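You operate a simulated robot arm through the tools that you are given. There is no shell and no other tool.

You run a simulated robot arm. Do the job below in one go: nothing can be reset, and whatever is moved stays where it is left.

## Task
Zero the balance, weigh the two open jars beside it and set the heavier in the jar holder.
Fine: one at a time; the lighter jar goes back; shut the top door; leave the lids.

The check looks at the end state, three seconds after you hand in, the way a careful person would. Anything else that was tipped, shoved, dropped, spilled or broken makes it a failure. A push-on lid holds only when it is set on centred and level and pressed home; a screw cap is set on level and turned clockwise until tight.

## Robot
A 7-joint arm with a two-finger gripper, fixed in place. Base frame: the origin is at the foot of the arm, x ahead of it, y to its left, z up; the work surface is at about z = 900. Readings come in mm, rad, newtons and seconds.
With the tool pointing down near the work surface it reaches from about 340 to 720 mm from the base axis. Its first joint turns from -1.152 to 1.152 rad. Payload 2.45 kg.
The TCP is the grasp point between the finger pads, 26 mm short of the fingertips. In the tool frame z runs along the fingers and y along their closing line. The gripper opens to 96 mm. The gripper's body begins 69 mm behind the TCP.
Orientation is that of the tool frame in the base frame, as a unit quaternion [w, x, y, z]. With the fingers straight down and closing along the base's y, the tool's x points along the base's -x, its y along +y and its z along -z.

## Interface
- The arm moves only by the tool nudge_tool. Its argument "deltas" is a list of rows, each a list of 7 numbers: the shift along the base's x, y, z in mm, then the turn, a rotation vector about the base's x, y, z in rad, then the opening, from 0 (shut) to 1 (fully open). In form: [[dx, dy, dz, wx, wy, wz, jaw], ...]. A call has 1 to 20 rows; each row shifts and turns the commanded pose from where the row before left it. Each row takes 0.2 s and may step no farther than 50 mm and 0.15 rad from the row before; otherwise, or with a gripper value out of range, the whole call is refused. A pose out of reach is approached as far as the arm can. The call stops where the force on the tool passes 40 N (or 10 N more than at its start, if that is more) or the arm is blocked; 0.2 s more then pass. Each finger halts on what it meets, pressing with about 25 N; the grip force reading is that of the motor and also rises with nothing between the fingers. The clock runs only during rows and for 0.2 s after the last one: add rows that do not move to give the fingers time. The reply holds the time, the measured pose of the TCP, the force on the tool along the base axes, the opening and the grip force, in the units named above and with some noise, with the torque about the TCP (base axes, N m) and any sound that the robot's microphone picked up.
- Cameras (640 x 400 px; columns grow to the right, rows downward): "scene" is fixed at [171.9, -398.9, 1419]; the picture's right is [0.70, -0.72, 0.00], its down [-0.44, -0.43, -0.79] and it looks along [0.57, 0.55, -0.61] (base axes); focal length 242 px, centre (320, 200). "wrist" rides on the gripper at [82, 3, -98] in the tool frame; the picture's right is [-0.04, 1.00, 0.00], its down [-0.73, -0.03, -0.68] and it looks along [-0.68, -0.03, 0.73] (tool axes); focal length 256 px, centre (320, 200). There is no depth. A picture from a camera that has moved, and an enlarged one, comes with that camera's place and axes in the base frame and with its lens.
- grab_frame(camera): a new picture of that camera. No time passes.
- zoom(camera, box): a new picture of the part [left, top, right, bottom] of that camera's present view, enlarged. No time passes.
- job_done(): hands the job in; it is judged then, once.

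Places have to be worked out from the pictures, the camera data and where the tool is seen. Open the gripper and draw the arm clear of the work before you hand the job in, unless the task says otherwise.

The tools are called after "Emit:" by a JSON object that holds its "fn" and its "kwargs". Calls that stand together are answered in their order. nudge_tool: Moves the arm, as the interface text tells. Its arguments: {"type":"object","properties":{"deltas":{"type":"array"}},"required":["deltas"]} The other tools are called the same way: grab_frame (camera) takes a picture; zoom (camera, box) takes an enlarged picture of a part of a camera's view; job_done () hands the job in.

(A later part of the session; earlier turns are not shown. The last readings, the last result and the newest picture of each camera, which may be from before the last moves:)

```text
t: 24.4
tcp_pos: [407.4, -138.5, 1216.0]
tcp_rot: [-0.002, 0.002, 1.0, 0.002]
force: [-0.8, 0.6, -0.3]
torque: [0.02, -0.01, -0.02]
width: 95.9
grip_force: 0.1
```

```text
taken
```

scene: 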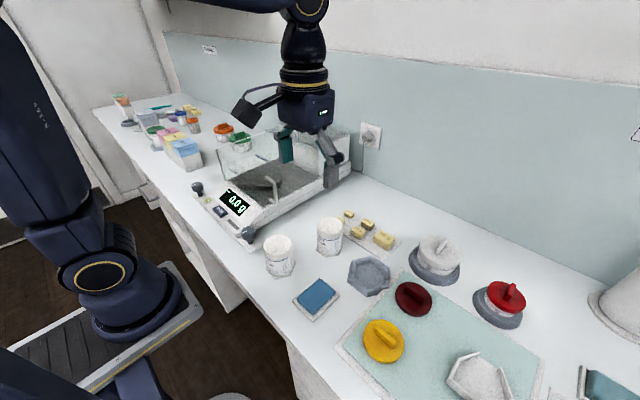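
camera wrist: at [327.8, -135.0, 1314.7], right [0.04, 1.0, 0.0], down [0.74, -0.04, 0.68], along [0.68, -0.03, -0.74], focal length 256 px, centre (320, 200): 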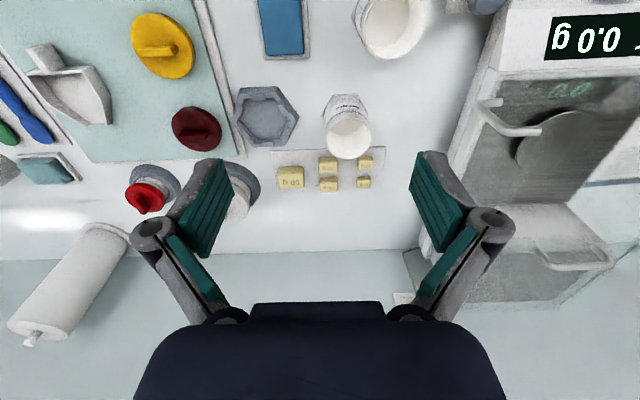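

Emit:
{"fn": "zoom", "kwargs": {"camera": "wrist", "box": [220, 70, 400, 190]}}

Emit:
{"fn": "zoom", "kwargs": {"camera": "wrist", "box": [320, 0, 460, 90]}}

Emit:
{"fn": "zoom", "kwargs": {"camera": "wrist", "box": [225, 75, 305, 155]}}

```text
3.33 times, centred on (310, 130) of wrist
camera zoom: at [327.8, -135.0, 1314.7], right [0.04, 1.0, 0.0], down [0.74, -0.04, 0.68], along [0.68, -0.03, -0.74], focal length 853 px, centre (353, 433)
```

zoom: 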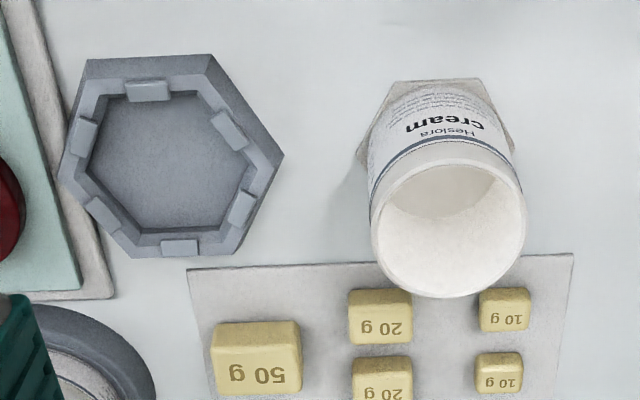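

```text
4.44 times, centred on (390, 45) of wrist
camera zoom: at [327.8, -135.0, 1314.7], right [0.04, 1.0, 0.0], down [0.74, -0.04, 0.68], along [0.68, -0.03, -0.74], focal length 1138 px, centre (9, 889)
```

zoom: 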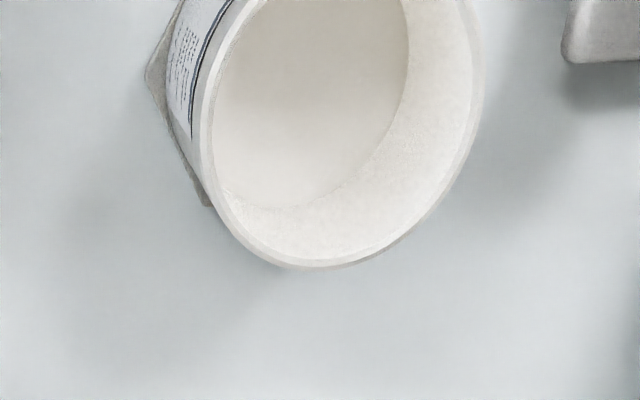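

```text
5.00 times, centred on (265, 115) of wrist
camera zoom: at [327.8, -135.0, 1314.7], right [0.04, 1.0, 0.0], down [0.74, -0.04, 0.68], along [0.68, -0.03, -0.74], focal length 1280 px, centre (595, 625)
```

zoom: 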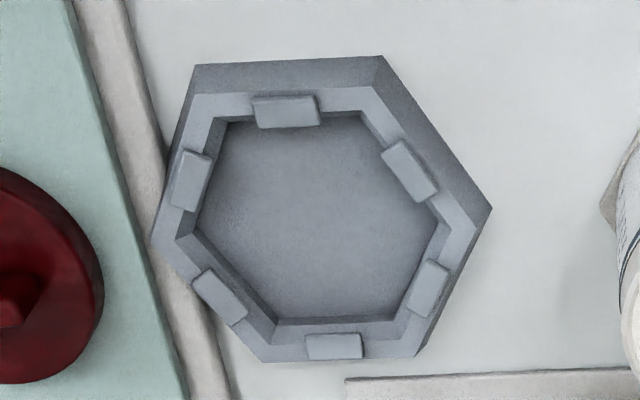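

The tabs of the holder give a hex with flats facing ±x, centred near (515–520, -236), and jar B's hex base has the same orientation at about (518, -101). Now I move over in front of jar A for the same measurement.

Emit:
{"fn": "nudge_tool", "kwargs": {"deltas": [[-25, 30, 0, 0, 0, 0, 1], [-25, 30, 0, 0, 0, 0, 1], [-5, 23, 0, 0, 0, 0, 1], [0, 0, 0, 0, 0, 0, 1]]}}

Emit:
{"fn": "grab_frame", "kwargs": {"camera": "wrist"}}

Emit:
{"fn": "zoom", "kwargs": {"camera": "wrist", "box": [240, 10, 400, 110]}}

```text
t: 25.4
tcp_pos: [353.5, -54.1, 1216.3]
tcp_rot: [-0.002, 0.003, 1.0, 0.002]
force: [0.6, -0.3, -0.1]
torque: [0.0, -0.01, 0.0]
width: 96.1
grip_force: 0.1
```

```text
taken
camera wrist: at [272.7, -52.3, 1314.0], right [0.04, 1.0, 0.0], down [0.74, -0.04, 0.68], along [0.68, -0.03, -0.74], focal length 256 px, centre (320, 200)
```

wrist: 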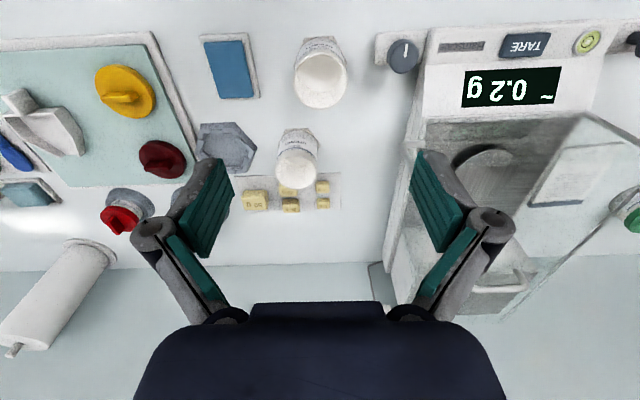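

```text
4.00 times, centred on (320, 60) of wrist
camera zoom: at [272.7, -52.3, 1314.0], right [0.04, 1.0, 0.0], down [0.74, -0.04, 0.68], along [0.68, -0.03, -0.74], focal length 1024 px, centre (320, 760)
```

zoom: 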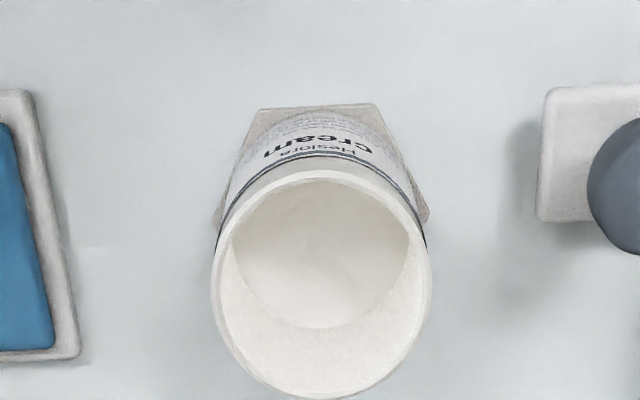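

Jar A's base corners give a centre of (382, -56) with the same hex alignment, rim at about z=978 and about 69 mm across. I move over it and go down to just above the rim to check centring.

Emit:
{"fn": "nudge_tool", "kwargs": {"deltas": [[14, -1, -40, 0, 0, 0, 1], [15, 0, -45, 0, 0, 0, 1], [0, 0, -45, 0, 0, 0, 1], [0, 0, -40, 0, 0, 0, 1], [0, 0, -28, 0, 0, 0, 1], [0, 0, 0, 0, 0, 0, 1]]}}

Emit:
{"fn": "zoom", "kwargs": {"camera": "scene", "box": [200, 150, 360, 290]}}

Emit:
{"fn": "grab_frame", "kwargs": {"camera": "wrist"}}

```text
t: 26.8
tcp_pos: [378.1, -56.0, 1017.4]
tcp_rot: [-0.003, 0.002, 1.0, 0.002]
force: [0.5, 1.2, -0.4]
torque: [-0.02, 0.07, -0.02]
width: 95.9
grip_force: 0.1
```

```text
2.86 times, centred on (280, 220) of scene
camera zoom: at [171.9, -398.9, 1419.0], right [0.7, -0.72, 0.0], down [-0.44, -0.43, -0.79], along [0.57, 0.55, -0.61], focal length 691 px, centre (434, 143)
```

zoom: 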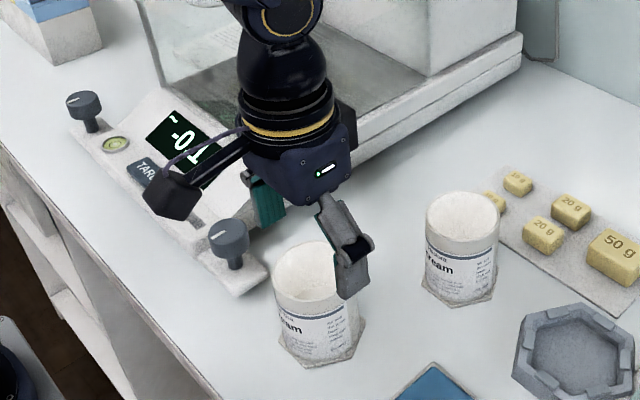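

```text
taken
camera wrist: at [298.2, -53.8, 1115.9], right [0.04, 1.0, 0.0], down [0.74, -0.04, 0.68], along [0.68, -0.03, -0.74], focal length 256 px, centre (320, 200)
```

wrist: 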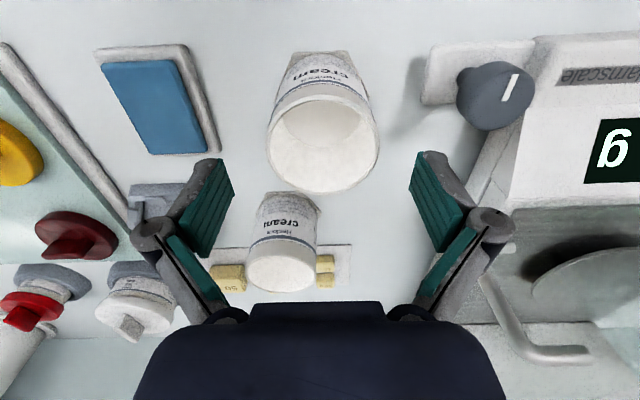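

The jar's rim is centred between the pads (y offset under 1 mm). I go down to TCP z≈958, then close the jaws on the body.

Emit:
{"fn": "nudge_tool", "kwargs": {"deltas": [[3, 0, -20, 0, 0, 0, 1], [0, 0, -20, 0, 0, 0, 1], [0, 0, -19, 0, 0, 0, 1], [0, 0, 0, 0, 0, 0, 1]]}}

Emit:
{"fn": "zoom", "kwargs": {"camera": "scene", "box": [200, 180, 360, 300]}}

Emit:
{"fn": "grab_frame", "kwargs": {"camera": "wrist"}}

```text
t: 27.8
tcp_pos: [382.6, -56.6, 957.5]
tcp_rot: [-0.002, 0.002, 1.0, 0.002]
force: [-0.5, -0.2, -0.4]
torque: [0.01, 0.0, 0.0]
width: 96.0
grip_force: 0.0
```

```text
3.33 times, centred on (280, 240) of scene
camera zoom: at [171.9, -398.9, 1419.0], right [0.7, -0.72, 0.0], down [-0.44, -0.43, -0.79], along [0.57, 0.55, -0.61], focal length 806 px, centre (453, 67)
```

zoom: 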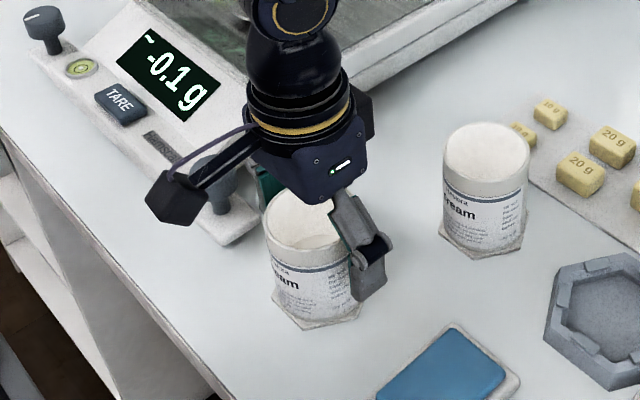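

```text
taken
camera wrist: at [302.2, -53.4, 1056.6], right [0.04, 1.0, 0.0], down [0.74, -0.04, 0.68], along [0.68, -0.03, -0.74], focal length 256 px, centre (320, 200)
```

wrist: 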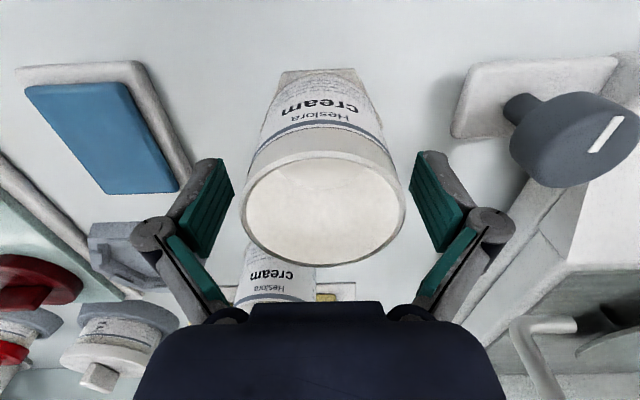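

The pads straddle the jar evenly, so I close the jaws and give them time.

Emit:
{"fn": "nudge_tool", "kwargs": {"deltas": [[0, 0, 0, 0, 0, 0, 0.8], [0, 0, 0, 0, 0, 0, 0.6], [0, 0, 0, 0, 0, 0, 0.5], [0, 0, 0, 0, 0, 0, 0.5], [0, 0, 0, 0, 0, 0, 0.5]]}}

Emit:
{"fn": "grab_frame", "kwargs": {"camera": "wrist"}}

```text
t: 29.0
tcp_pos: [382.3, -55.9, 959.2]
tcp_rot: [-0.002, 0.003, 1.0, 0.001]
force: [0.7, 0.7, 1.6]
torque: [-0.04, 0.05, -0.01]
width: 67.4
grip_force: 24.8
```

```text
taken
camera wrist: at [302.3, -53.3, 1056.9], right [0.04, 1.0, 0.0], down [0.74, -0.04, 0.68], along [0.68, -0.03, -0.74], focal length 256 px, centre (320, 200)
```

wrist: 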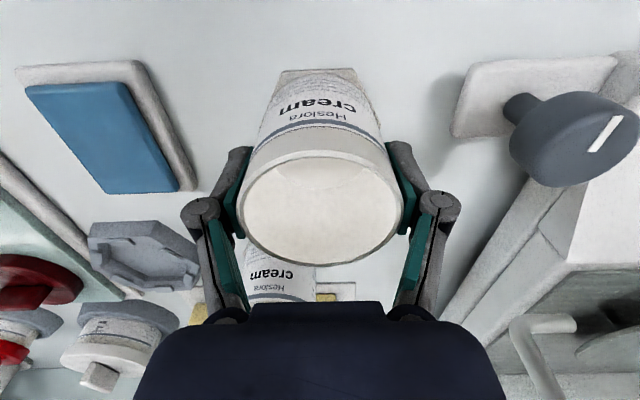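

The jar is held (67.4 mm, 25 N). I lift it a little to check that it comes along level.

Emit:
{"fn": "nudge_tool", "kwargs": {"deltas": [[0, 0, 3, 0, 0, 0, 0.5], [0, 0, 8, 0, 0, 0, 0.5], [0, 0, 12, 0, 0, 0, 0.5], [0, 0, 7, 0, 0, 0, 0.5], [0, 0, 0, 0, 0, 0, 0.5]]}}

Emit:
{"fn": "zoom", "kwargs": {"camera": "scene", "box": [200, 170, 360, 290]}}

```text
t: 30.2
tcp_pos: [383.0, -56.8, 988.4]
tcp_rot: [-0.002, 0.002, 1.0, 0.001]
force: [-0.3, -0.3, 0.4]
torque: [0.0, 0.0, -0.01]
width: 67.2
grip_force: 24.7
```

```text
3.33 times, centred on (280, 230) of scene
camera zoom: at [171.9, -398.9, 1419.0], right [0.7, -0.72, 0.0], down [-0.44, -0.43, -0.79], along [0.57, 0.55, -0.61], focal length 806 px, centre (453, 100)
```

zoom: 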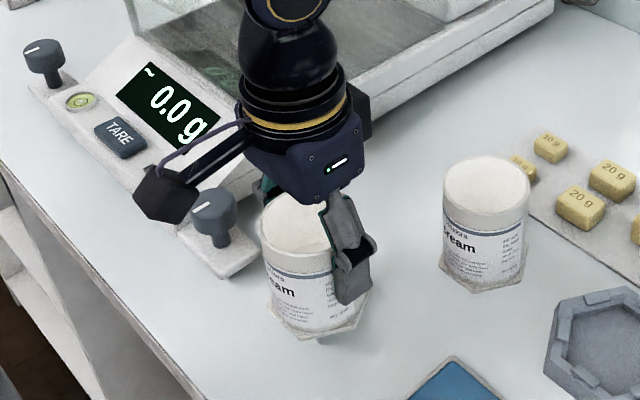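

The jar lifts level and steady. I raise it straight up to clear the balance, then carry it smoothly over the pan.

Emit:
{"fn": "nudge_tool", "kwargs": {"deltas": [[0, 0, 15, 0, 0, 0, 0.5], [0, 0, 28, 0, 0, 0, 0.5], [0, 0, 35, 0, 0, 0, 0.5], [0, 0, 40, 0, 0, 0, 0.5], [0, 0, 40, 0, 0, 0, 0.5], [0, 0, 28, 0, 0, 0, 0.5], [0, 0, 16, 0, 0, 0, 0.5], [0, 0, 0, 0, 0, 0, 0.5]]}}

Emit:
{"fn": "nudge_tool", "kwargs": {"deltas": [[7, 10, 0, 0, 0, 0, 0.5], [14, 20, 0, 0, 0, 0, 0.5], [17, 26, 0, 0, 0, 0, 0.5], [20, 32, 0, 0, 0, 0, 0.5], [20, 32, 0, 0, 0, 0, 0.5], [20, 32, 0, 0, 0, 0, 0.5], [20, 32, 0, 0, 0, 0, 0.5], [20, 32, 0, 0, 0, 0, 0.5], [18, 26, 0, 0, 0, 0, 0.5], [10, 15, 0, 0, 0, 0, 0.5], [4, 5, 0, 0, 0, 0, 0.5], [0, 0, 0, 0, 0, 0, 0.5]]}}

Emit:
{"fn": "grab_frame", "kwargs": {"camera": "scene"}}

Emit:
{"fn": "grab_frame", "kwargs": {"camera": "wrist"}}

```text
t: 32.0
tcp_pos: [385.5, -57.2, 1190.1]
tcp_rot: [-0.001, 0.003, 1.0, 0.001]
force: [-0.7, -0.1, -0.2]
torque: [-0.01, -0.06, -0.02]
width: 67.5
grip_force: 25.2
```

```text
t: 34.6
tcp_pos: [552.5, 207.1, 1190.2]
tcp_rot: [-0.003, 0.003, 1.0, 0.002]
force: [0.1, 0.7, -0.9]
torque: [-0.02, -0.02, -0.03]
width: 67.4
grip_force: 25.3
```

```text
taken
```

scene: 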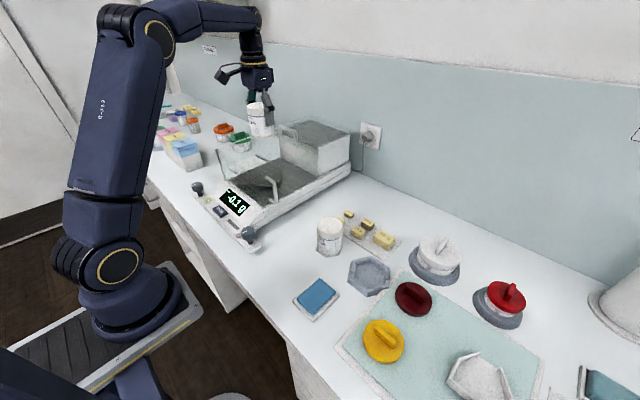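

```text
taken
camera wrist: at [471.2, 209.4, 1287.5], right [0.04, 1.0, 0.0], down [0.74, -0.04, 0.68], along [0.68, -0.03, -0.74], focal length 256 px, centre (320, 200)
```

wrist: 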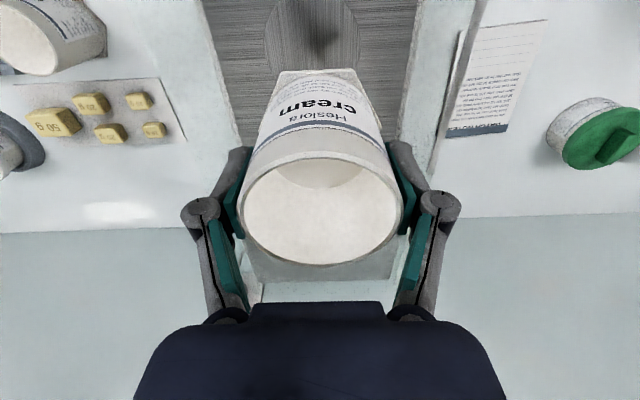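

The jar hangs above the chamber. I zoom in on the pan and the chamber to confirm centring before lowering.

Emit:
{"fn": "zoom", "kwargs": {"camera": "wrist", "box": [190, 0, 450, 150]}}

Emit:
{"fn": "zoom", "kwargs": {"camera": "scene", "box": [205, 90, 355, 220]}}

```text
2.46 times, centred on (320, 75) of wrist
camera zoom: at [471.2, 209.4, 1287.5], right [0.04, 1.0, 0.0], down [0.74, -0.04, 0.68], along [0.68, -0.03, -0.74], focal length 630 px, centre (320, 508)
```

zoom: 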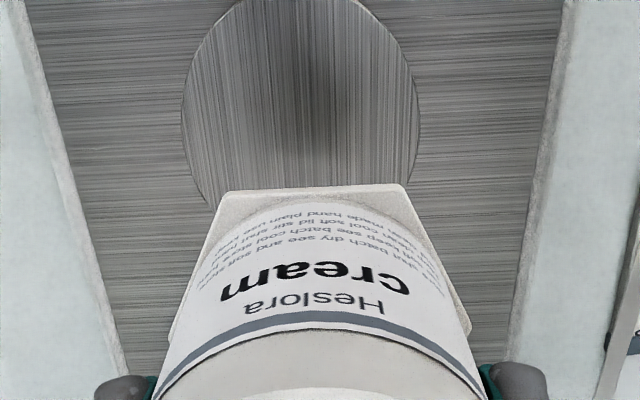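

```text
3.08 times, centred on (280, 155) of scene
camera zoom: at [171.9, -398.9, 1419.0], right [0.7, -0.72, 0.0], down [-0.44, -0.43, -0.79], along [0.57, 0.55, -0.61], focal length 744 px, centre (443, 338)
```

zoom: 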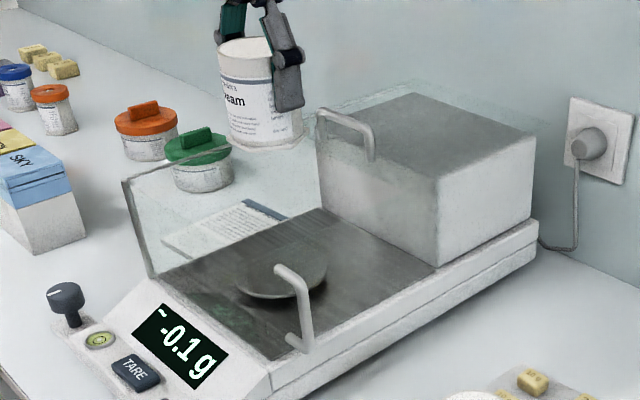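

Reconciling both cameras, the pan comes out at about (543, 201) and higher than I first thought, near z≈985, so contact should be around TCP z≈1043. I shift over its centre and lower partway to check.

Emit:
{"fn": "nudge_tool", "kwargs": {"deltas": [[-5, -3, 0, 0, 0, 0, 0.5], [-5, -3, -10, 0, 0, 0, 0.5], [0, 0, -25, 0, 0, 0, 0.5], [0, 0, -30, 0, 0, 0, 0.5], [0, 0, -25, 0, 0, 0, 0.5], [0, 0, -15, 0, 0, 0, 0.5], [0, 0, -8, 0, 0, 0, 0.5], [0, 0, 0, 0, 0, 0, 0.5]]}}

Emit:
{"fn": "zoom", "kwargs": {"camera": "scene", "box": [205, 90, 355, 220]}}

Emit:
{"fn": "grab_frame", "kwargs": {"camera": "wrist"}}

```text
t: 36.4
tcp_pos: [544.2, 198.1, 1074.7]
tcp_rot: [-0.001, 0.003, 1.0, 0.002]
force: [-1.0, 0.1, -0.6]
torque: [0.01, -0.01, 0.01]
width: 67.3
grip_force: 25.3
```

```text
3.08 times, centred on (280, 155) of scene
camera zoom: at [171.9, -398.9, 1419.0], right [0.7, -0.72, 0.0], down [-0.44, -0.43, -0.79], along [0.57, 0.55, -0.61], focal length 744 px, centre (443, 338)
```

zoom: 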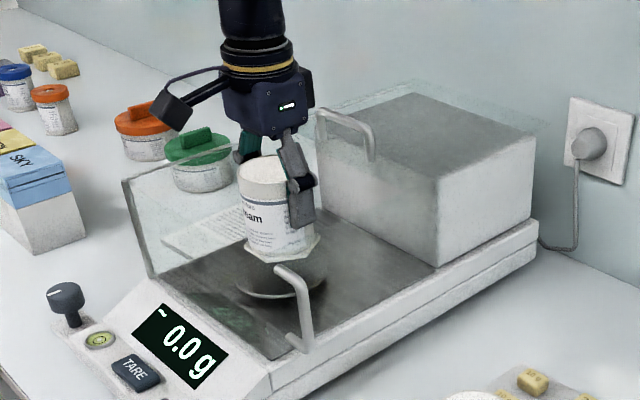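

```text
taken
camera wrist: at [463.6, 200.7, 1174.4], right [0.04, 1.0, 0.0], down [0.74, -0.04, 0.68], along [0.68, -0.03, -0.74], focal length 256 px, centre (320, 200)
```

wrist: 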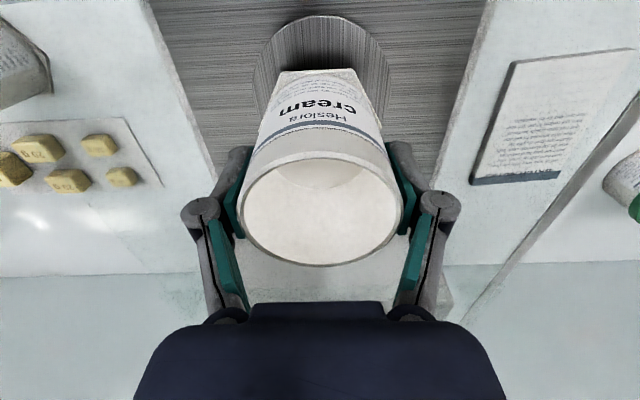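

The jar base sits over the pan's middle in both views. I shift 3 mm back and lower slowly.

Emit:
{"fn": "nudge_tool", "kwargs": {"deltas": [[-3, 1, -8, 0, 0, 0, 0.5], [0, 0, -7, 0, 0, 0, 0.5], [0, 0, -5, 0, 0, 0, 0.5], [0, 0, 0, 0, 0, 0, 0.5]]}}

Emit:
{"fn": "zoom", "kwargs": {"camera": "scene", "box": [215, 140, 315, 220]}}

```text
t: 37.4
tcp_pos: [540.0, 200.1, 1056.5]
tcp_rot: [-0.002, 0.002, 1.0, 0.002]
force: [0.0, 0.8, -1.0]
torque: [-0.02, -0.02, 0.01]
width: 67.8
grip_force: 25.3
```

```text
5.00 times, centred on (265, 180) of scene
camera zoom: at [171.9, -398.9, 1419.0], right [0.7, -0.72, 0.0], down [-0.44, -0.43, -0.79], along [0.57, 0.55, -0.61], focal length 1209 px, centre (595, 300)
```

zoom: 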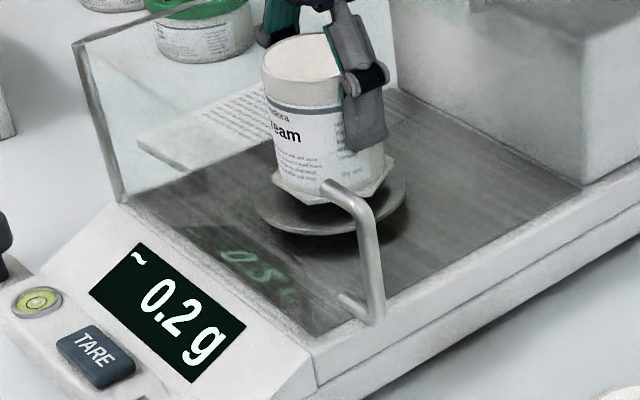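

The jar is still a little above the pan (display near zero). I continue in 2–3 mm steps, watching the force and the display.

Emit:
{"fn": "nudge_tool", "kwargs": {"deltas": [[0, 0, -3, 0, 0, 0, 0.5], [0, 0, -3, 0, 0, 0, 0.5], [0, 0, -2, 0, 0, 0, 0.5], [0, 0, 0, 0, 0, 0, 0.5]]}}

Emit:
{"fn": "zoom", "kwargs": {"camera": "scene", "box": [215, 140, 315, 220]}}

```text
t: 38.4
tcp_pos: [541.6, 199.4, 1048.2]
tcp_rot: [-0.002, 0.002, 1.0, 0.002]
force: [0.3, 0.1, -0.8]
torque: [0.0, 0.04, 0.0]
width: 67.4
grip_force: 25.3
```

```text
5.00 times, centred on (265, 180) of scene
camera zoom: at [171.9, -398.9, 1419.0], right [0.7, -0.72, 0.0], down [-0.44, -0.43, -0.79], along [0.57, 0.55, -0.61], focal length 1209 px, centre (595, 300)
```

zoom: 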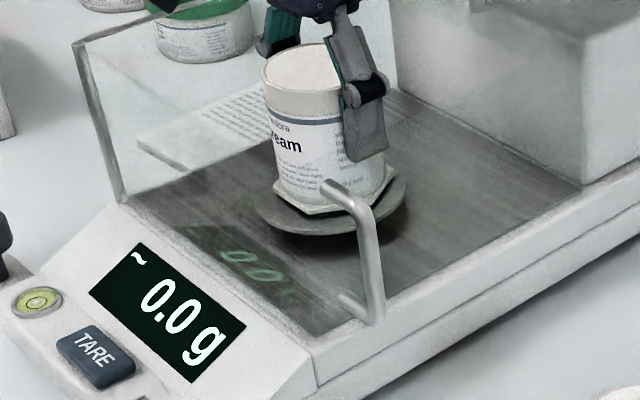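

Emit:
{"fn": "nudge_tool", "kwargs": {"deltas": [[0, 0, -2, 0, 0, 0, 0.5], [0, 0, -2, 0, 0, 0, 0.5], [0, 0, 0, 0, 0, 0, 0.5]]}}

Emit:
{"fn": "zoom", "kwargs": {"camera": "scene", "box": [215, 140, 315, 220]}}

```text
t: 39.2
tcp_pos: [541.8, 199.0, 1046.5]
tcp_rot: [0.001, 0.003, 1.0, 0.002]
force: [-4.9, -3.8, 18.3]
torque: [-0.13, 0.11, 0.0]
width: 67.9
grip_force: 24.8
```

```text
5.00 times, centred on (265, 180) of scene
camera zoom: at [171.4, -399.2, 1419.0], right [0.7, -0.72, 0.0], down [-0.44, -0.43, -0.79], along [0.57, 0.55, -0.61], focal length 1209 px, centre (595, 300)
```

zoom: 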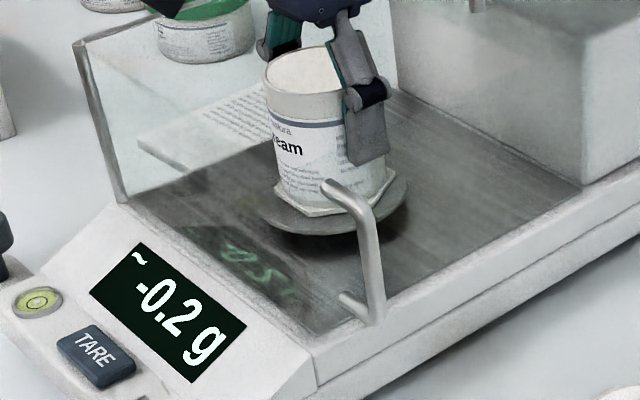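

The jar is touching the pan (18 N up). I ease up about 1 mm to take off the pressure, then open the jaws.

Emit:
{"fn": "nudge_tool", "kwargs": {"deltas": [[0, 0, 1, 0, 0, 0, 0.5], [0, 0, 0, 0, 0, 0, 0.5]]}}

```text
t: 39.8
tcp_pos: [541.6, 200.2, 1046.7]
tcp_rot: [-0.001, 0.003, 1.0, 0.003]
force: [-0.9, -2.2, 11.7]
torque: [0.09, -0.25, -0.05]
width: 67.8
grip_force: 24.6
```

Emit:
{"fn": "nudge_tool", "kwargs": {"deltas": [[0, 0, 1, 0, 0, 0, 0.5], [0, 0, 0, 0, 0, 0, 0.5]]}}

```text
t: 40.4
tcp_pos: [541.9, 200.8, 1044.8]
tcp_rot: [-0.003, 0.002, 1.0, 0.001]
force: [0.7, 0.1, -0.9]
torque: [0.01, 0.0, 0.0]
width: 67.4
grip_force: 25.2
```

The force is back to about zero, so the jar is resting within a millimetre of the pan. I open the jaws now.

Emit:
{"fn": "nudge_tool", "kwargs": {"deltas": [[0, 0, 0, 0, 0, 0, 0.72], [0, 0, 0, 0, 0, 0, 0.8], [0, 0, 0, 0, 0, 0, 0.9], [0, 0, 0, 0, 0, 0, 1], [0, 0, 0, 0, 0, 0, 1]]}}

Emit:
{"fn": "zoom", "kwargs": {"camera": "scene", "box": [215, 140, 315, 220]}}

Emit:
{"fn": "grab_frame", "kwargs": {"camera": "wrist"}}

```text
t: 41.6
tcp_pos: [542.6, 200.7, 1046.4]
tcp_rot: [-0.002, 0.003, 1.0, 0.002]
force: [0.6, 0.1, -0.2]
torque: [-0.01, -0.01, 0.0]
width: 96.0
grip_force: 0.0
```

```text
5.00 times, centred on (265, 180) of scene
camera zoom: at [171.9, -398.9, 1419.0], right [0.7, -0.72, 0.0], down [-0.44, -0.43, -0.79], along [0.57, 0.55, -0.61], focal length 1209 px, centre (595, 300)
```

zoom: 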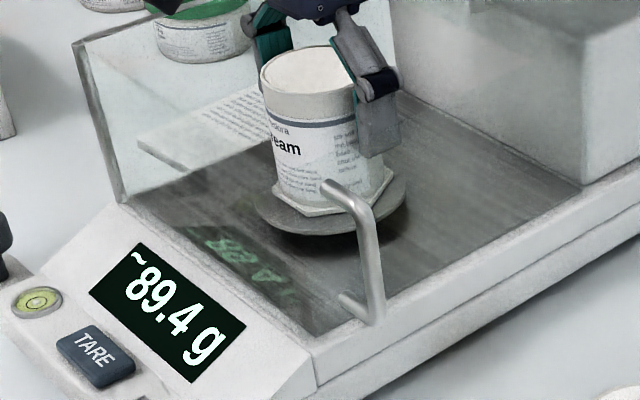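

```text
taken
camera wrist: at [461.0, 203.3, 1145.3], right [0.04, 1.0, 0.0], down [0.74, -0.04, 0.68], along [0.68, -0.03, -0.74], focal length 256 px, centre (320, 200)
```

wrist: 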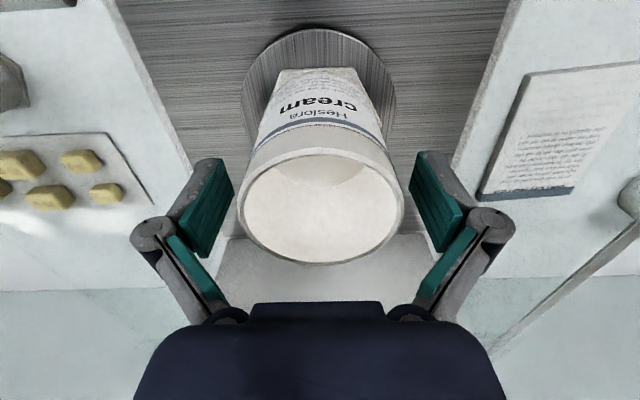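

Jar A reads "~89.4 g" so far. I lift the open jaws straight up out of the chamber and take several readings.

Emit:
{"fn": "nudge_tool", "kwargs": {"deltas": [[0, 0, 15, 0, 0, 0, 1], [0, 0, 30, 0, 0, 0, 1], [0, 0, 45, 0, 0, 0, 1], [0, 0, 45, 0, 0, 0, 1], [0, 0, 0, 0, 0, 0, 1]]}}

Emit:
{"fn": "zoom", "kwargs": {"camera": "scene", "box": [205, 120, 345, 220]}}

Emit:
{"fn": "nudge_tool", "kwargs": {"deltas": [[0, 0, 0, 0, 0, 0, 1], [0, 0, 0, 0, 0, 0, 1], [0, 0, 0, 0, 0, 0, 1], [0, 0, 0, 0, 0, 0, 1]]}}

Emit:
{"fn": "zoom", "kwargs": {"camera": "scene", "box": [205, 170, 275, 230]}}

Emit:
{"fn": "nudge_tool", "kwargs": {"deltas": [[0, 0, 0, 0, 0, 0, 1], [0, 0, 0, 0, 0, 0, 1], [0, 0, 0, 0, 0, 0, 1], [0, 0, 0, 0, 0, 0, 1]]}}

Emit:
{"fn": "zoom", "kwargs": {"camera": "scene", "box": [205, 170, 275, 230]}}

```text
t: 42.8
tcp_pos: [542.5, 200.7, 1182.7]
tcp_rot: [-0.002, 0.002, 1.0, 0.002]
force: [-0.2, -0.6, 0.0]
torque: [0.0, 0.01, 0.01]
width: 95.8
grip_force: 0.0
```

```text
4.00 times, centred on (275, 170) of scene
camera zoom: at [171.9, -398.9, 1419.0], right [0.7, -0.72, 0.0], down [-0.44, -0.43, -0.79], along [0.57, 0.55, -0.61], focal length 967 px, centre (500, 320)
```

zoom: 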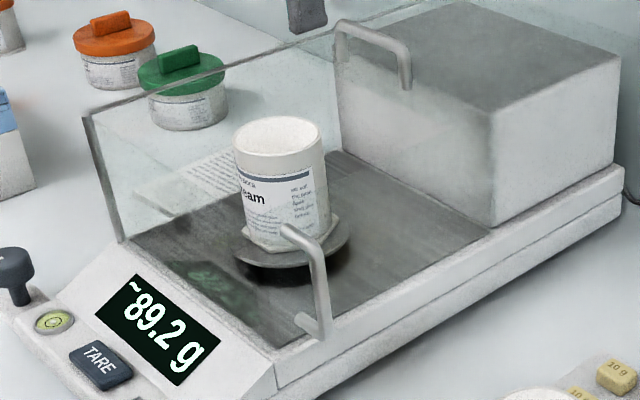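

```text
t: 43.8
tcp_pos: [542.1, 198.9, 1181.0]
tcp_rot: [-0.002, 0.003, 1.0, 0.002]
force: [-0.1, 0.1, -0.4]
torque: [-0.02, 0.03, 0.0]
width: 95.9
grip_force: 0.0
```

```text
6.67 times, centred on (240, 200) of scene
camera zoom: at [171.9, -398.9, 1419.0], right [0.7, -0.72, 0.0], down [-0.44, -0.43, -0.79], along [0.57, 0.55, -0.61], focal length 1612 px, centre (853, 200)
```

zoom: 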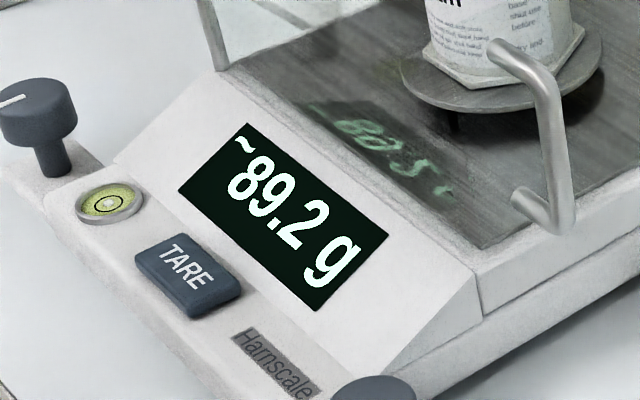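

```text
t: 44.8
tcp_pos: [542.6, 198.8, 1181.1]
tcp_rot: [-0.002, 0.003, 1.0, 0.002]
force: [0.0, -0.3, -0.5]
torque: [0.0, -0.01, 0.0]
width: 96.0
grip_force: 0.1
```

```text
6.67 times, centred on (240, 200) of scene
camera zoom: at [171.9, -398.9, 1419.0], right [0.7, -0.72, 0.0], down [-0.44, -0.43, -0.79], along [0.57, 0.55, -0.61], focal length 1612 px, centre (853, 200)
```

zoom: 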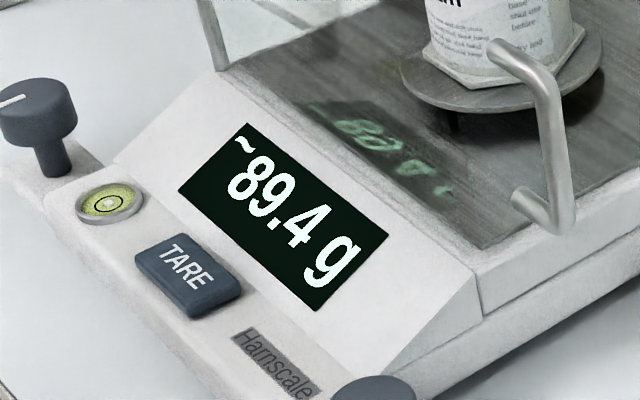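

Jar A reads 89.2–89.4 g with the door open, so about 89.3 g. I go back down on the same line and pick it up again to return it to its place.

Emit:
{"fn": "nudge_tool", "kwargs": {"deltas": [[0, 1, -40, 0, 0, 0, 1], [0, 0, -45, 0, 0, 0, 1], [0, 0, -30, 0, 0, 0, 1], [0, 0, -20, 0, 0, 0, 1], [0, 0, 0, 0, 0, 0, 1]]}}

Emit:
{"fn": "grab_frame", "kwargs": {"camera": "wrist"}}

```text
t: 46.0
tcp_pos: [539.9, 200.2, 1045.0]
tcp_rot: [-0.002, 0.002, 1.0, 0.002]
force: [-0.3, 0.6, -0.2]
torque: [0.02, -0.02, 0.01]
width: 95.7
grip_force: 0.2
```

```text
taken
camera wrist: at [459.7, 203.9, 1143.4], right [0.04, 1.0, 0.0], down [0.74, -0.04, 0.68], along [0.68, -0.03, -0.74], focal length 256 px, centre (320, 200)
```

wrist: 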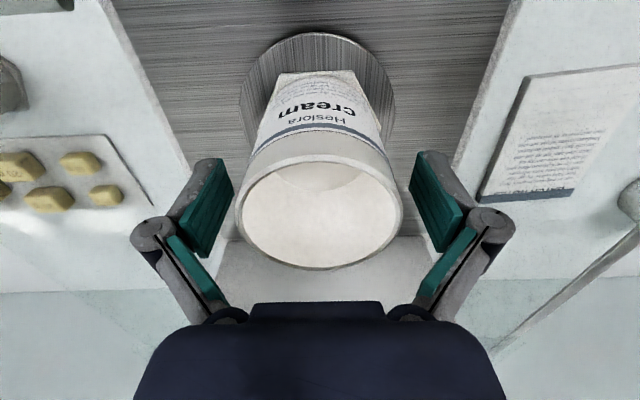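

The jar is centred between the pads, so I close, check the grip and lift it out slowly.

Emit:
{"fn": "nudge_tool", "kwargs": {"deltas": [[0, 0, 0, 0, 0, 0, 0.8], [0, 0, 0, 0, 0, 0, 0.6], [0, 0, 0, 0, 0, 0, 0.5], [0, 0, 0, 0, 0, 0, 0.5], [0, 0, 0, 0, 0, 0, 0.5], [0, 0, 3, 0, 0, 0, 0.5], [0, 0, 7, 0, 0, 0, 0.5], [0, 0, 0, 0, 0, 0, 0.5]]}}

Emit:
{"fn": "zoom", "kwargs": {"camera": "scene", "box": [205, 120, 345, 220]}}

```text
t: 47.8
tcp_pos: [540.5, 200.9, 1055.7]
tcp_rot: [-0.002, 0.002, 1.0, 0.002]
force: [0.1, 0.4, -0.6]
torque: [-0.02, 0.03, -0.02]
width: 67.5
grip_force: 25.1
```

```text
4.00 times, centred on (275, 170) of scene
camera zoom: at [171.9, -398.9, 1419.0], right [0.7, -0.72, 0.0], down [-0.44, -0.43, -0.79], along [0.57, 0.55, -0.61], focal length 967 px, centre (500, 320)
```

zoom: 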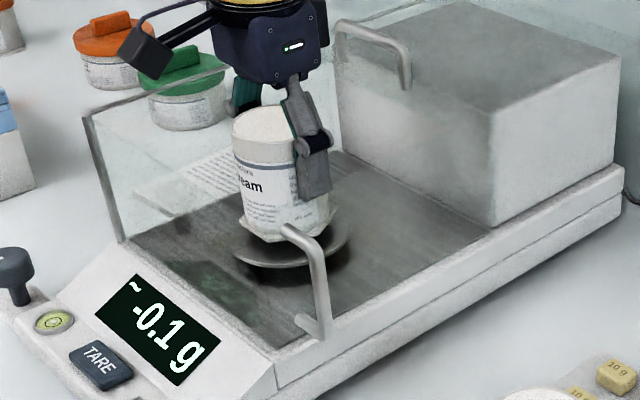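

The jar is up and the pan reads near zero again. I raise it clear and carry it back toward its original spot.

Emit:
{"fn": "nudge_tool", "kwargs": {"deltas": [[0, 0, 12, 0, 0, 0, 0.5], [0, 0, 25, 0, 0, 0, 0.5], [0, 0, 35, 0, 0, 0, 0.5], [0, 0, 35, 0, 0, 0, 0.5], [0, 0, 20, 0, 0, 0, 0.5], [0, 0, 8, 0, 0, 0, 0.5], [-5, -8, 0, 0, 0, 0, 0.5], [-12, -19, 0, 0, 0, 0, 0.5], [-17, -28, 0, 0, 0, 0, 0.5], [-19, -32, 0, 0, 0, 0, 0.5], [-19, -32, 0, 0, 0, 0, 0.5], [-19, -32, 0, 0, 0, 0, 0.5], [-19, -32, 0, 0, 0, 0, 0.5], [-19, -31, 0, 0, 0, 0, 0.5], [-15, -24, 0, 0, 0, 0, 0.5], [-9, -14, 0, 0, 0, 0, 0.5], [-4, -5, 0, 0, 0, 0, 0.5], [0, 0, 0, 0, 0, 0, 0.5]]}}

Emit:
{"fn": "nudge_tool", "kwargs": {"deltas": [[0, 0, -12, 0, 0, 0, 0.5], [0, 0, -28, 0, 0, 0, 0.5], [0, 0, -38, 0, 0, 0, 0.5], [0, 0, -40, 0, 0, 0, 0.5], [0, 0, -40, 0, 0, 0, 0.5], [0, 0, -30, 0, 0, 0, 0.5], [0, 0, -15, 0, 0, 0, 0.5], [0, 0, 0, 0, 0, 0, 0.5]]}}

Emit:
{"fn": "zoom", "kwargs": {"camera": "scene", "box": [200, 170, 360, 290]}}

Emit:
{"fn": "grab_frame", "kwargs": {"camera": "wrist"}}

```text
t: 51.6
tcp_pos: [383.6, -55.8, 1191.8]
tcp_rot: [-0.002, 0.003, 1.0, 0.002]
force: [0.6, -0.3, -1.3]
torque: [-0.02, 0.03, -0.01]
width: 67.6
grip_force: 25.2
```

```text
t: 53.4
tcp_pos: [385.2, -56.7, 987.9]
tcp_rot: [-0.002, 0.003, 1.0, 0.002]
force: [0.1, 1.2, -0.5]
torque: [-0.02, 0.0, -0.01]
width: 67.4
grip_force: 25.0
```

```text
3.33 times, centred on (280, 230) of scene
camera zoom: at [171.9, -398.9, 1419.0], right [0.7, -0.72, 0.0], down [-0.44, -0.43, -0.79], along [0.57, 0.55, -0.61], focal length 806 px, centre (453, 100)
```

zoom: 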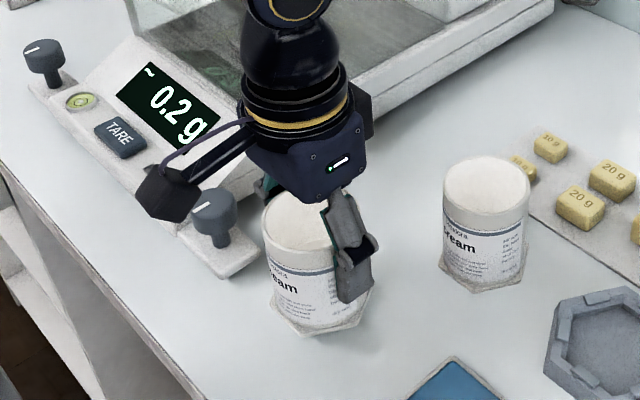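

```text
taken
camera wrist: at [304.0, -53.2, 1086.2], right [0.05, 1.0, 0.0], down [0.74, -0.04, 0.68], along [0.68, -0.03, -0.74], focal length 256 px, centre (320, 200)
```

wrist: 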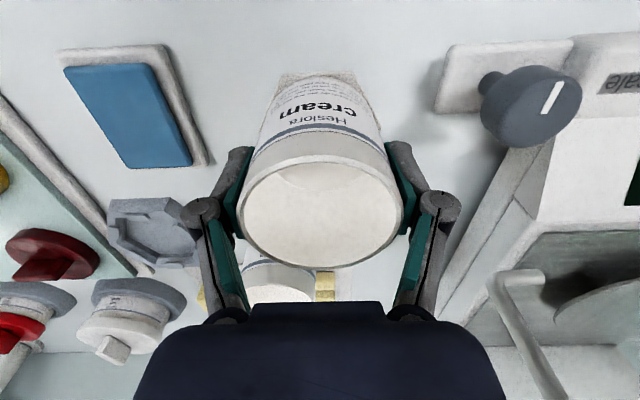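

The view matches the picture taken just after I first lifted it, so it is right above its old place. I lower gently to the bench.

Emit:
{"fn": "nudge_tool", "kwargs": {"deltas": [[-1, 0, -10, 0, 0, 0, 0.5], [0, 0, -8, 0, 0, 0, 0.5], [0, 0, -5, 0, 0, 0, 0.5], [0, 0, -2, 0, 0, 0, 0.5], [0, 0, 0, 0, 0, 0, 0.5]]}}

Emit:
{"fn": "nudge_tool", "kwargs": {"deltas": [[0, 0, -1.5, 0, 0, 0, 0.5], [0, 0, 0, 0, 0, 0, 0.5]]}}

Emit:
{"fn": "nudge_tool", "kwargs": {"deltas": [[0, 0, -1.5, 0, 0, 0, 0.5], [0, 0, 0, 0, 0, 0, 0.5]]}}

```text
t: 54.6
tcp_pos: [384.2, -55.9, 963.3]
tcp_rot: [-0.002, 0.003, 1.0, 0.002]
force: [0.2, -0.3, -1.1]
torque: [0.0, -0.01, 0.01]
width: 67.4
grip_force: 25.2
```

```text
t: 55.2
tcp_pos: [383.2, -54.8, 961.9]
tcp_rot: [-0.002, 0.003, 1.0, 0.002]
force: [0.1, 0.3, -1.0]
torque: [0.0, 0.04, 0.01]
width: 67.7
grip_force: 24.9
```

```text
t: 55.8
tcp_pos: [384.0, -57.1, 961.3]
tcp_rot: [-0.001, 0.002, 1.0, 0.002]
force: [-0.6, -0.2, 0.2]
torque: [0.02, 0.0, 0.01]
width: 67.5
grip_force: 25.2
```

The force moved from -1 N (the jar's weight) to about zero, so it is just touching. One more 1 mm step will confirm.

Emit:
{"fn": "nudge_tool", "kwargs": {"deltas": [[0, 0, -1, 0, 0, 0, 0.5], [0, 0, 0, 0, 0, 0, 0.5]]}}

```text
t: 56.4
tcp_pos: [384.0, -55.6, 960.1]
tcp_rot: [-0.002, 0.002, 1.0, 0.002]
force: [0.2, -0.1, -0.4]
torque: [0.02, -0.04, 0.0]
width: 67.5
grip_force: 24.9
```

Emit:
{"fn": "nudge_tool", "kwargs": {"deltas": [[0, 0, -1, 0, 0, 0, 0.5], [0, 0, 0, 0, 0, 0, 0.5]]}}

```text
t: 57.0
tcp_pos: [384.1, -56.0, 959.4]
tcp_rot: [-0.002, 0.003, 1.0, 0.002]
force: [-0.7, 0.0, -0.7]
torque: [0.01, 0.01, -0.01]
width: 67.2
grip_force: 25.3
```

Still only the jar's weight on the tool, so it is not down yet. I keep going in 1 mm steps until the force rises.

Emit:
{"fn": "nudge_tool", "kwargs": {"deltas": [[0, 0, -1, 0, 0, 0, 0.5], [0, 0, 0, 0, 0, 0, 0.5]]}}

Emit:
{"fn": "zoom", "kwargs": {"camera": "scene", "box": [240, 210, 320, 290]}}

```text
t: 57.6
tcp_pos: [382.8, -56.1, 959.4]
tcp_rot: [-0.002, 0.003, 1.0, 0.002]
force: [-0.2, -0.1, -1.7]
torque: [0.0, 0.04, 0.02]
width: 67.7
grip_force: 24.3
```

```text
5.00 times, centred on (280, 250) of scene
camera zoom: at [171.9, -398.9, 1419.0], right [0.7, -0.72, 0.0], down [-0.44, -0.43, -0.79], along [0.57, 0.55, -0.61], focal length 1209 px, centre (520, -50)
```

zoom: 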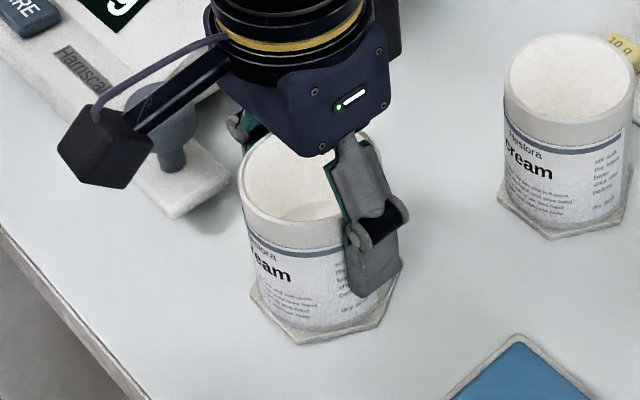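

Emit:
{"fn": "nudge_tool", "kwargs": {"deltas": [[0, 0, -1, 0, 0, 0, 0.5], [0, 0, 0, 0, 0, 0, 0.5]]}}

Emit:
{"fn": "nudge_tool", "kwargs": {"deltas": [[0, 0, -1, 0, 0, 0, 0.5], [0, 0, 0, 0, 0, 0, 0.5]]}}

```text
t: 58.2
tcp_pos: [383.8, -54.9, 956.6]
tcp_rot: [-0.001, 0.003, 1.0, 0.002]
force: [-1.5, -1.2, 11.9]
torque: [-0.01, 0.17, 0.02]
width: 67.7
grip_force: 25.0
```

```text
t: 58.8
tcp_pos: [382.1, -57.4, 956.9]
tcp_rot: [-0.001, 0.002, 1.0, 0.002]
force: [0.7, 2.2, 17.8]
torque: [0.07, -0.06, -0.01]
width: 67.9
grip_force: 24.8
```

It is firmly down now. I ease up 1.5 mm to relieve the load and open the jaws.

Emit:
{"fn": "nudge_tool", "kwargs": {"deltas": [[0, 0, 1.5, 0, 0, 0, 0.5], [0, 0, 0, 0, 0, 0, 0.5], [0, 0, 0, 0, 0, 0, 0.72], [0, 0, 0, 0, 0, 0, 0.8], [0, 0, 0, 0, 0, 0, 0.9], [0, 0, 0, 0, 0, 0, 1], [0, 0, 0, 0, 0, 0, 1]]}}

Emit:
{"fn": "grab_frame", "kwargs": {"camera": "wrist"}}

```text
t: 60.4
tcp_pos: [383.0, -55.3, 957.1]
tcp_rot: [-0.001, 0.003, 1.0, 0.002]
force: [-0.1, -0.7, 0.2]
torque: [0.03, 0.03, -0.02]
width: 95.8
grip_force: 0.0
```

```text
taken
camera wrist: at [302.2, -52.8, 1056.3], right [0.04, 1.0, 0.0], down [0.74, -0.04, 0.68], along [0.68, -0.03, -0.74], focal length 256 px, centre (320, 200)
```

wrist: 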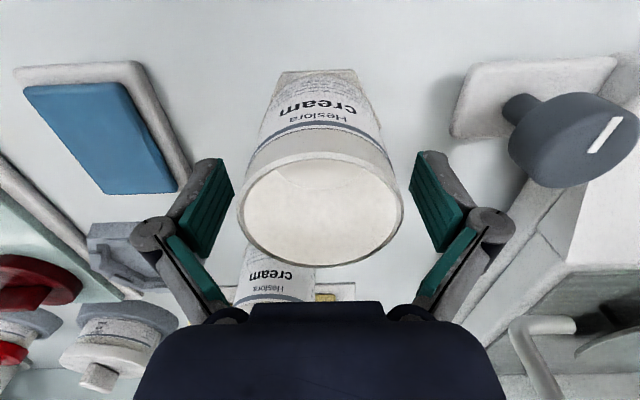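

Jar A stands where it was. I raise the arm and move over to jar B at about (518, -101), stopping above its rim to check alignment.

Emit:
{"fn": "nudge_tool", "kwargs": {"deltas": [[0, 0, 15, 0, 0, 0, 1], [0, 0, 35, 0, 0, 0, 1], [0, 0, 45, 0, 0, 0, 1], [0, 0, 40, 0, 0, 0, 1], [30, -10, 0, 0, 0, 0, 1], [35, -12, 0, 0, 0, 0, 1], [35, -12, 0, 0, 0, 0, 1], [20, -8, 0, 0, 0, 0, 1], [0, 0, 0, 0, 0, 0, 1]]}}

Emit:
{"fn": "grab_frame", "kwargs": {"camera": "wrist"}}

Emit:
{"fn": "zoom", "kwargs": {"camera": "wrist", "box": [240, 20, 400, 160]}}

```text
t: 62.4
tcp_pos: [503.8, -96.9, 1092.4]
tcp_rot: [-0.002, 0.003, 1.0, 0.002]
force: [0.2, 0.0, 1.2]
torque: [0.0, 0.03, 0.0]
width: 95.9
grip_force: 0.1
```

```text
taken
camera wrist: at [424.0, -95.3, 1190.7], right [0.04, 1.0, 0.0], down [0.74, -0.04, 0.68], along [0.68, -0.03, -0.74], focal length 256 px, centre (320, 200)
```

wrist: 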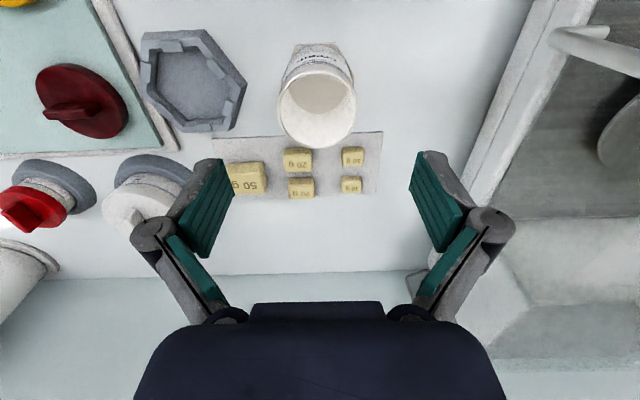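

```text
2.86 times, centred on (320, 90) of wrist
camera zoom: at [424.0, -95.3, 1190.7], right [0.04, 1.0, 0.0], down [0.74, -0.04, 0.68], along [0.68, -0.03, -0.74], focal length 731 px, centre (320, 514)
```

zoom: 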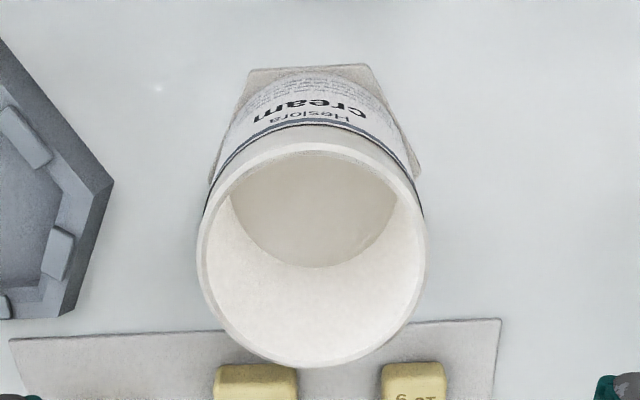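

Jar B's base corners give (517.5, -100.8), aligned the same way. I centre on it and go down to just above the rim.

Emit:
{"fn": "nudge_tool", "kwargs": {"deltas": [[13, -4, -20, 0, 0, 0, 1], [0, 0, -30, 0, 0, 0, 1], [0, 0, -22, 0, 0, 0, 1], [0, 0, 0, 0, 0, 0, 1]]}}

Emit:
{"fn": "grab_frame", "kwargs": {"camera": "wrist"}}

Emit:
{"fn": "zoom", "kwargs": {"camera": "scene", "box": [250, 150, 410, 290]}}

```text
t: 63.4
tcp_pos: [516.2, -101.5, 1019.4]
tcp_rot: [-0.001, 0.002, 1.0, 0.002]
force: [0.3, 0.9, -0.1]
torque: [-0.03, 0.05, -0.02]
width: 95.9
grip_force: 0.0
```

```text
taken
camera wrist: at [435.5, -99.2, 1118.0], right [0.04, 1.0, 0.0], down [0.74, -0.04, 0.68], along [0.68, -0.03, -0.74], focal length 256 px, centre (320, 200)
```

wrist: 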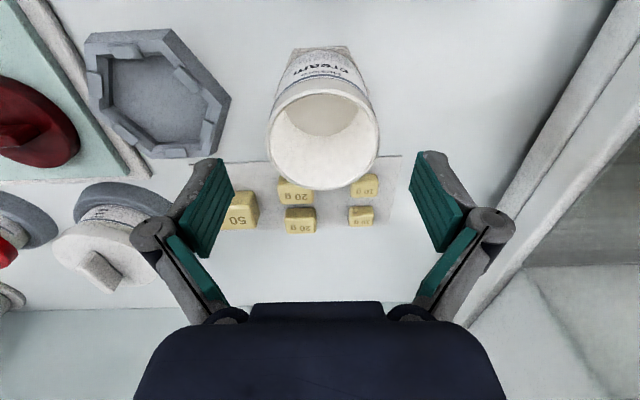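

```text
2.86 times, centred on (330, 220) of scene
camera zoom: at [171.9, -398.9, 1419.0], right [0.7, -0.72, 0.0], down [-0.44, -0.43, -0.79], along [0.57, 0.55, -0.61], focal length 691 px, centre (291, 143)
```

zoom: 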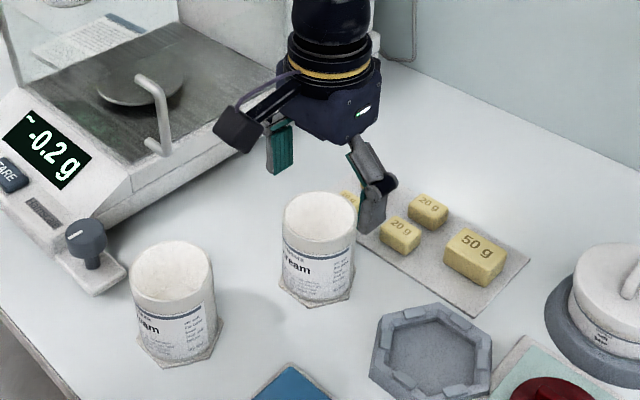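

The jar is centred and the fingers are clear of the weight tray and the holder. I go down to grip height.

Emit:
{"fn": "nudge_tool", "kwargs": {"deltas": [[1, 0, -22, 0, 0, 0, 1], [0, 0, -22, 0, 0, 0, 1], [0, 0, -16, 0, 0, 0, 1], [0, 0, 0, 0, 0, 0, 1]]}}

Emit:
{"fn": "grab_frame", "kwargs": {"camera": "wrist"}}

```text
t: 64.4
tcp_pos: [517.8, -101.3, 959.6]
tcp_rot: [-0.002, 0.003, 1.0, 0.001]
force: [-0.2, 0.5, -0.6]
torque: [-0.01, 0.02, 0.0]
width: 96.1
grip_force: 0.0
```

```text
taken
camera wrist: at [436.8, -98.3, 1058.2], right [0.04, 1.0, 0.0], down [0.74, -0.04, 0.68], along [0.68, -0.03, -0.74], focal length 256 px, centre (320, 200)
```

wrist: 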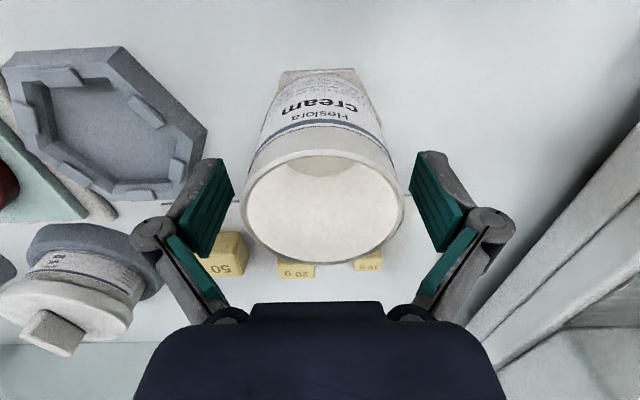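

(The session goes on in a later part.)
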